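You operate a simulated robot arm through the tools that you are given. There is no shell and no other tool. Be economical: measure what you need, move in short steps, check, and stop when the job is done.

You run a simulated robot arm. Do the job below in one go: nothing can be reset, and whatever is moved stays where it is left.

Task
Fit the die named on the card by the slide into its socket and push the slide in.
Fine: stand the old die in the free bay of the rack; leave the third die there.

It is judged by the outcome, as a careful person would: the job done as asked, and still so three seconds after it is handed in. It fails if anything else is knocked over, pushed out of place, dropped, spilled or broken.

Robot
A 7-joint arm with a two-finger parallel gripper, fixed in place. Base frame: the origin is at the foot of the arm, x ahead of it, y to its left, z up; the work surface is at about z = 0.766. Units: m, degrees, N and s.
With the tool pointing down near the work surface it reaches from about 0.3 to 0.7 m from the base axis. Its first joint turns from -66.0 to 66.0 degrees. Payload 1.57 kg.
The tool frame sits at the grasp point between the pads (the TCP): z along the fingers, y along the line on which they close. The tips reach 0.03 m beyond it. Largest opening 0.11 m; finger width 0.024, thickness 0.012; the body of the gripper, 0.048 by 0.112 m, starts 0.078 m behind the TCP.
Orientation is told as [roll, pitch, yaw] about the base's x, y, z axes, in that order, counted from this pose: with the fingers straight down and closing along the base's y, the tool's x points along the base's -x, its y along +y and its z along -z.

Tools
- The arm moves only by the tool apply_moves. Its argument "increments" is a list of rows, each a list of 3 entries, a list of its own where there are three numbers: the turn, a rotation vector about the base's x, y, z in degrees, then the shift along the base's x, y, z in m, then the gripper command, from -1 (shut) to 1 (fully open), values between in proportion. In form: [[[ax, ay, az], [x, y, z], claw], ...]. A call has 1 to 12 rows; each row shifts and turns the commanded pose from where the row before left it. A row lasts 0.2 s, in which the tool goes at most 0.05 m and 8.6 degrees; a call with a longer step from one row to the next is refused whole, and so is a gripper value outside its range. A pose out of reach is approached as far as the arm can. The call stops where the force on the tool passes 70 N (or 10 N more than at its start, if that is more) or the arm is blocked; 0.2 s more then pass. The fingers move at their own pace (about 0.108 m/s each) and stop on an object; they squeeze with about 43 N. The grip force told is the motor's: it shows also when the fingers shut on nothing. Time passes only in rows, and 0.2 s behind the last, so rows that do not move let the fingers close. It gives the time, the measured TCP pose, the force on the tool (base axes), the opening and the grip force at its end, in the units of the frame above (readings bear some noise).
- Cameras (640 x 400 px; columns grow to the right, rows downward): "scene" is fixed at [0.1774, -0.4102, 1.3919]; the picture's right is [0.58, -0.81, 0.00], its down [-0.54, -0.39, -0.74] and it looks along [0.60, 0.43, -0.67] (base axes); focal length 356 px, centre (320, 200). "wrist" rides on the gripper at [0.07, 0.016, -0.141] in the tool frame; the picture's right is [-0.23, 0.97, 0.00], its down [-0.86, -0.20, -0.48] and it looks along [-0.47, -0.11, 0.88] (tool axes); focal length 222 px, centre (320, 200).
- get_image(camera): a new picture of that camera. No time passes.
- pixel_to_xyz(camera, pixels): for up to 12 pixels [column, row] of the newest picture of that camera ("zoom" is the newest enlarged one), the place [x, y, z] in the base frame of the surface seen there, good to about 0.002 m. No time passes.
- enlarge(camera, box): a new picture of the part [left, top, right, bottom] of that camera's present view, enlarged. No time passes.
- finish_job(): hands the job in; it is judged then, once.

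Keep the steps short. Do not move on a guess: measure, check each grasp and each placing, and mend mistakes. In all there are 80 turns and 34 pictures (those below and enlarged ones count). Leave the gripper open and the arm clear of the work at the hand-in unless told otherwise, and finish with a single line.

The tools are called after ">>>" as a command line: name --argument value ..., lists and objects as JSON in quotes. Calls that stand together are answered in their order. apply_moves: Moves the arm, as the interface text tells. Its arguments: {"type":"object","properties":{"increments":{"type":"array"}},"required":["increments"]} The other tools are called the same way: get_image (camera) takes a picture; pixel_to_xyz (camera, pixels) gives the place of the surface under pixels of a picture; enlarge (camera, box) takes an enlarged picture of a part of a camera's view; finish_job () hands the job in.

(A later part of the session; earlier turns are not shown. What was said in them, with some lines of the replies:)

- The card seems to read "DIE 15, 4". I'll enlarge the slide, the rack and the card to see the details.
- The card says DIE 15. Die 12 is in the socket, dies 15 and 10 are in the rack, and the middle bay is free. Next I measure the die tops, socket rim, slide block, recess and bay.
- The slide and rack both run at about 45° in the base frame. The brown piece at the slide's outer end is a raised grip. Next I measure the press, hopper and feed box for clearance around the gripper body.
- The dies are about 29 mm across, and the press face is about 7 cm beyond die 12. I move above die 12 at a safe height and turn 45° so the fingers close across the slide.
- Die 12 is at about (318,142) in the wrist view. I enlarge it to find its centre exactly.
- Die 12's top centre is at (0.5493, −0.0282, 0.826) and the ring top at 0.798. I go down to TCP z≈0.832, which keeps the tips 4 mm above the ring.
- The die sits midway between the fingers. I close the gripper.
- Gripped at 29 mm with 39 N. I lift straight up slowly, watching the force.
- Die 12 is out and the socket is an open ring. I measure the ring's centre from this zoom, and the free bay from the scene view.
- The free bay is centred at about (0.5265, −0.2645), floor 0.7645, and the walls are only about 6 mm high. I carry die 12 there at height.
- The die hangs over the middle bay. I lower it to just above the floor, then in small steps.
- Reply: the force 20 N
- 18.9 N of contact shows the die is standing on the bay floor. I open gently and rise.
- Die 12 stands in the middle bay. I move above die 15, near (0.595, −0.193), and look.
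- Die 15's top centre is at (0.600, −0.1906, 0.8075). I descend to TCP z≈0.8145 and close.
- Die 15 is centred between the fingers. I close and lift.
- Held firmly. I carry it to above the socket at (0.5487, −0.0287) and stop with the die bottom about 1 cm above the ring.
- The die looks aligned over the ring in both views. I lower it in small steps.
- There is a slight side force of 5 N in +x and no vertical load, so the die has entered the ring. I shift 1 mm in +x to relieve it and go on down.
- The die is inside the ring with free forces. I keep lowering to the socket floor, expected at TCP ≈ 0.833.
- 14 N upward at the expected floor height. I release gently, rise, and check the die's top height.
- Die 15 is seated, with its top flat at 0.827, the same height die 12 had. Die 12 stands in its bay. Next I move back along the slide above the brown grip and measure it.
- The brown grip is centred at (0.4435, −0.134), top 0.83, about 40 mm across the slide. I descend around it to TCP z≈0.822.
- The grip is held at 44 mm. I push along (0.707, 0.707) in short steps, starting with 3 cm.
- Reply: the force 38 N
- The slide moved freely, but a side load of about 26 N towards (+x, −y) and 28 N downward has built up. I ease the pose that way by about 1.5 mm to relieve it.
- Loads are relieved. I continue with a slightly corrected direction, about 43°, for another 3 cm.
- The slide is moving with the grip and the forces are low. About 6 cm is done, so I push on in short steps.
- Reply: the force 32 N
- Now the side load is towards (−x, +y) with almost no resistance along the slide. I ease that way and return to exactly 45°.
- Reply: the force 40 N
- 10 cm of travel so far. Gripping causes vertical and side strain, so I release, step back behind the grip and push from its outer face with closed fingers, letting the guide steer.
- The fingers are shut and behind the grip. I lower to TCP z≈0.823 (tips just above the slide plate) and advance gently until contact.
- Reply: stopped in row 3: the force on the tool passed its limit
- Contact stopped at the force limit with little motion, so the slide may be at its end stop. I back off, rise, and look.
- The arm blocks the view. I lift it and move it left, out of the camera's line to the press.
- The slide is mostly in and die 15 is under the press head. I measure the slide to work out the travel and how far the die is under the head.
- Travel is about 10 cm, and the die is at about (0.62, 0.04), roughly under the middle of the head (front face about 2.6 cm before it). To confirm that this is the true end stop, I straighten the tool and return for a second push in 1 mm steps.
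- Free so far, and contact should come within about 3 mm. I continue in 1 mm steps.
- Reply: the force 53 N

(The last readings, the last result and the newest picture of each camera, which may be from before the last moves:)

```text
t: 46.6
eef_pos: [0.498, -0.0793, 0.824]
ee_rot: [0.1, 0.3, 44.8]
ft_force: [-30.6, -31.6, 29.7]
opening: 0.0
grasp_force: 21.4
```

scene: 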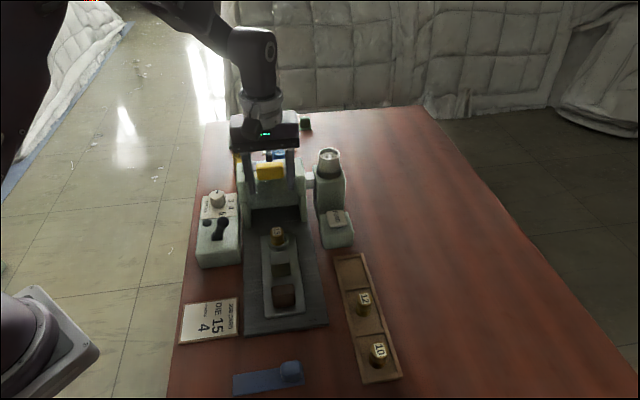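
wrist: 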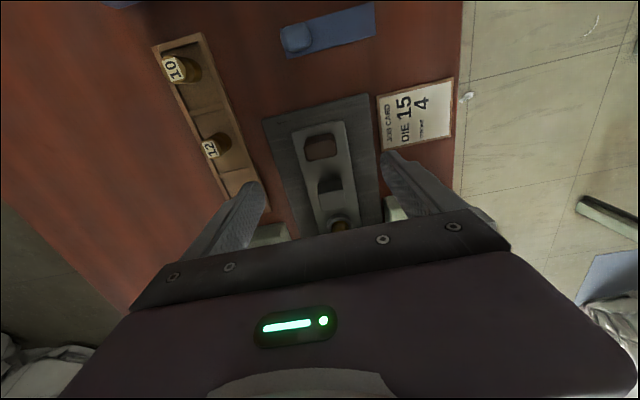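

44 N along the slide and it does not move. It stops at the same place as before, while it slid with only a few newtons earlier, so it is against its end stop. I back off and clear the arm.

>>> apply_moves --increments '[[[0, 0, 0], [-0.003, -0.003, 0], -1], [[0, 0, 0], [-0.015, -0.015, 0], -1], [[0, 0, 0], [-0.01, -0.01, 0.03], -1], [[0, 0, 0], [-0.015, -0.015, 0.045], -1], [[0, 0, 0], [-0.015, -0.015, 0.045], -1], [[0, 0, 0], [-0.01, 0, 0.045], -0.3], [[0, 0, 0], [-0.01, 0.045, 0.045], 0.3], [[0, 0, 0], [-0.01, 0.045, 0.02], 0.8], [[0, 0, 0], [0, 0.045, 0], 0.8], [[0, 0, 0], [0, 0.045, 0], 0.8], [[0, 0, 0], [0, 0.04, 0], 0.8], [[0, 0, 0], [0, 0, 0], 0.8]]'

>>> get_image --camera "scene"

>>> enlarge --camera "scene" --box '[240, 160, 330, 280]'

>>> pixel_to_xyz --camera "scene" --pixels '[[363, 299], [379, 350], [284, 247], [279, 211], [279, 216], [278, 273], [313, 270]]'

```text
refused: row 7 steps farther than a row can; nothing moved
```

```text
2 pictures are left
```

scene: 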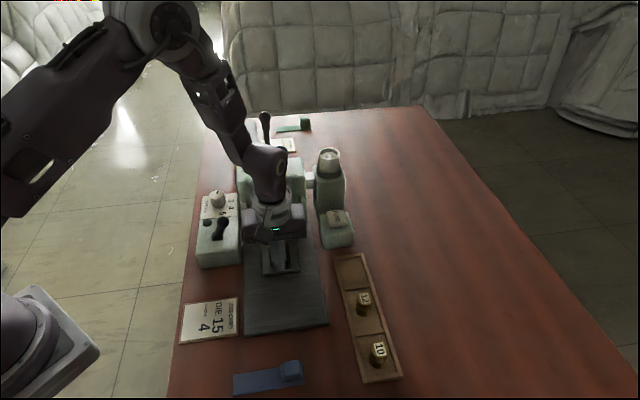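

```text
3.33 times, centred on (285, 220) of scene
```

zoom: 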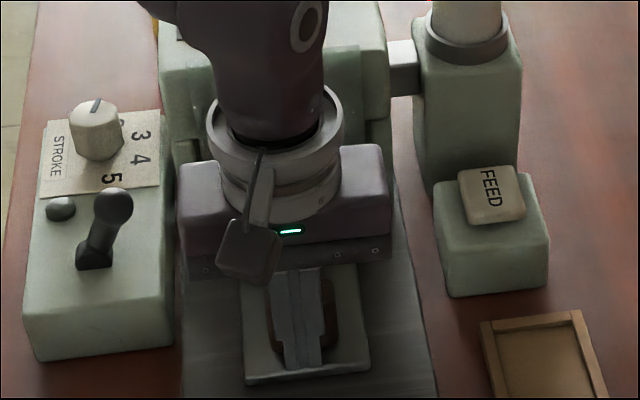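

```text
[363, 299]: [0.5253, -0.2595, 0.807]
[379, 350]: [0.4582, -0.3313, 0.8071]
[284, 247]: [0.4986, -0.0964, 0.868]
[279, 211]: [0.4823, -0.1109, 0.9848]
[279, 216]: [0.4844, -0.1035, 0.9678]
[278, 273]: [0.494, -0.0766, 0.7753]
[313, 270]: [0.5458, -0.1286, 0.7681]
```

That call was refused because one step was too long. I retreat again with shorter steps.

>>> apply_moves --increments '[[[0, 0, 0], [-0.003, -0.003, 0], -1], [[0, 0, 0], [-0.015, -0.015, 0], -1], [[0, 0, 0], [-0.01, -0.01, 0.03], -1], [[0, 0, 0], [-0.015, -0.015, 0.04], -1], [[0, 0, 0], [-0.015, -0.015, 0.04], -1], [[0, 0, 0], [-0.01, 0, 0.045], -0.3], [[0, 0, 0], [-0.01, 0.01, 0.045], 0.3], [[0, 0, 0], [-0.01, 0.045, 0], 0.8], [[0, 0, 0], [0, 0.045, 0], 0.8], [[0, 0, 0], [0, 0.045, 0], 0.8], [[0, 0, 0], [0, 0.045, 0], 0.8], [[0, 0, 0], [0, 0.045, 0], 0.8]]'

>>> enlarge --camera "scene" --box '[180, 140, 400, 340]'

>>> pixel_to_xyz --camera "zoom" --pixels '[[297, 217], [267, 267], [336, 260], [289, 141], [290, 152]]'

```text
t: 49.2
eef_pos: [0.4154, 0.1035, 1.0234]
ee_rot: [0.0, -0.2, 45.0]
ft_force: [0.0, -0.8, 0.0]
opening: 0.0991
grasp_force: 0.1
```

```text
2.00 times, centred on (290, 240) of scene
```

zoom: 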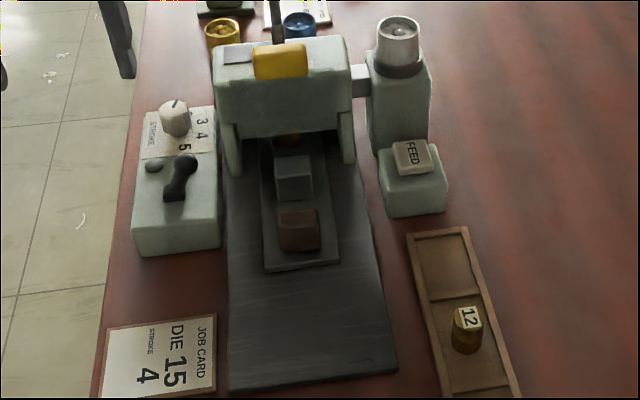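

```text
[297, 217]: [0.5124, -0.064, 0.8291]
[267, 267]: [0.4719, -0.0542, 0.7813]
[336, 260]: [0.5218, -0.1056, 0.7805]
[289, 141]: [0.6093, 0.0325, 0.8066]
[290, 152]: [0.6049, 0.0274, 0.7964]
```

The slide has not moved since the earlier push. I use the last picture to check that the die stands properly in the socket under the head.

>>> enlarge --camera "scene" --box '[255, 185, 305, 235]'

>>> pixel_to_xyz --camera "zoom" --pixels '[[265, 200], [300, 200], [290, 180], [290, 190], [290, 210], [320, 200], [280, 230], [350, 200]]'

```text
refused: no pictures are left
```

```text
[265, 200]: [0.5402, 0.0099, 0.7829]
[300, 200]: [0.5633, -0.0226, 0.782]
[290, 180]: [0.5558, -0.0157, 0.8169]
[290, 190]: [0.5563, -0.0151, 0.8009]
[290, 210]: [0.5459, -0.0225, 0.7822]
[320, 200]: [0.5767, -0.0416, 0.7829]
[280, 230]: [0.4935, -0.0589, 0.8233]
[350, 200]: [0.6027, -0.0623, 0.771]
```

No pictures are left, so I probe points around the die in the newest zoom to check its shape.

>>> pixel_to_xyz --camera "zoom" --pixels '[[272, 142], [277, 142], [281, 142], [285, 142], [293, 142], [297, 142], [301, 142], [306, 142], [289, 136], [289, 146], [281, 137], [297, 137]]'

```text
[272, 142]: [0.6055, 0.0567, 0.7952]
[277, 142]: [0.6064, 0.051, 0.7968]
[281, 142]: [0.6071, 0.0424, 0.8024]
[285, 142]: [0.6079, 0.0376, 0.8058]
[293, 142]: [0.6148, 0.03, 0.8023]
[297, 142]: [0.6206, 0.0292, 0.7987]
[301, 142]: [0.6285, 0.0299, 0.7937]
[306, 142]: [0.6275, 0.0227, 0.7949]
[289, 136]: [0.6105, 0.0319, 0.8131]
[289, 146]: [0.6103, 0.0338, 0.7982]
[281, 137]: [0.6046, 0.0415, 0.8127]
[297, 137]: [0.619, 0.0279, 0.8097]
```

The probed points show an upright cylinder centred in the ring at about (0.621, 0.042). The slide is at its stop, die 12 stands in the middle bay, die 10 is untouched, the gripper is open and the arm is clear. I hand in.

>>> finish_job

```text
The job is handed in.
```

Die 15 is in the socket with the slide pushed in to its end stop, die 12 stands in the rack's free middle bay, and die 10 was left in place.
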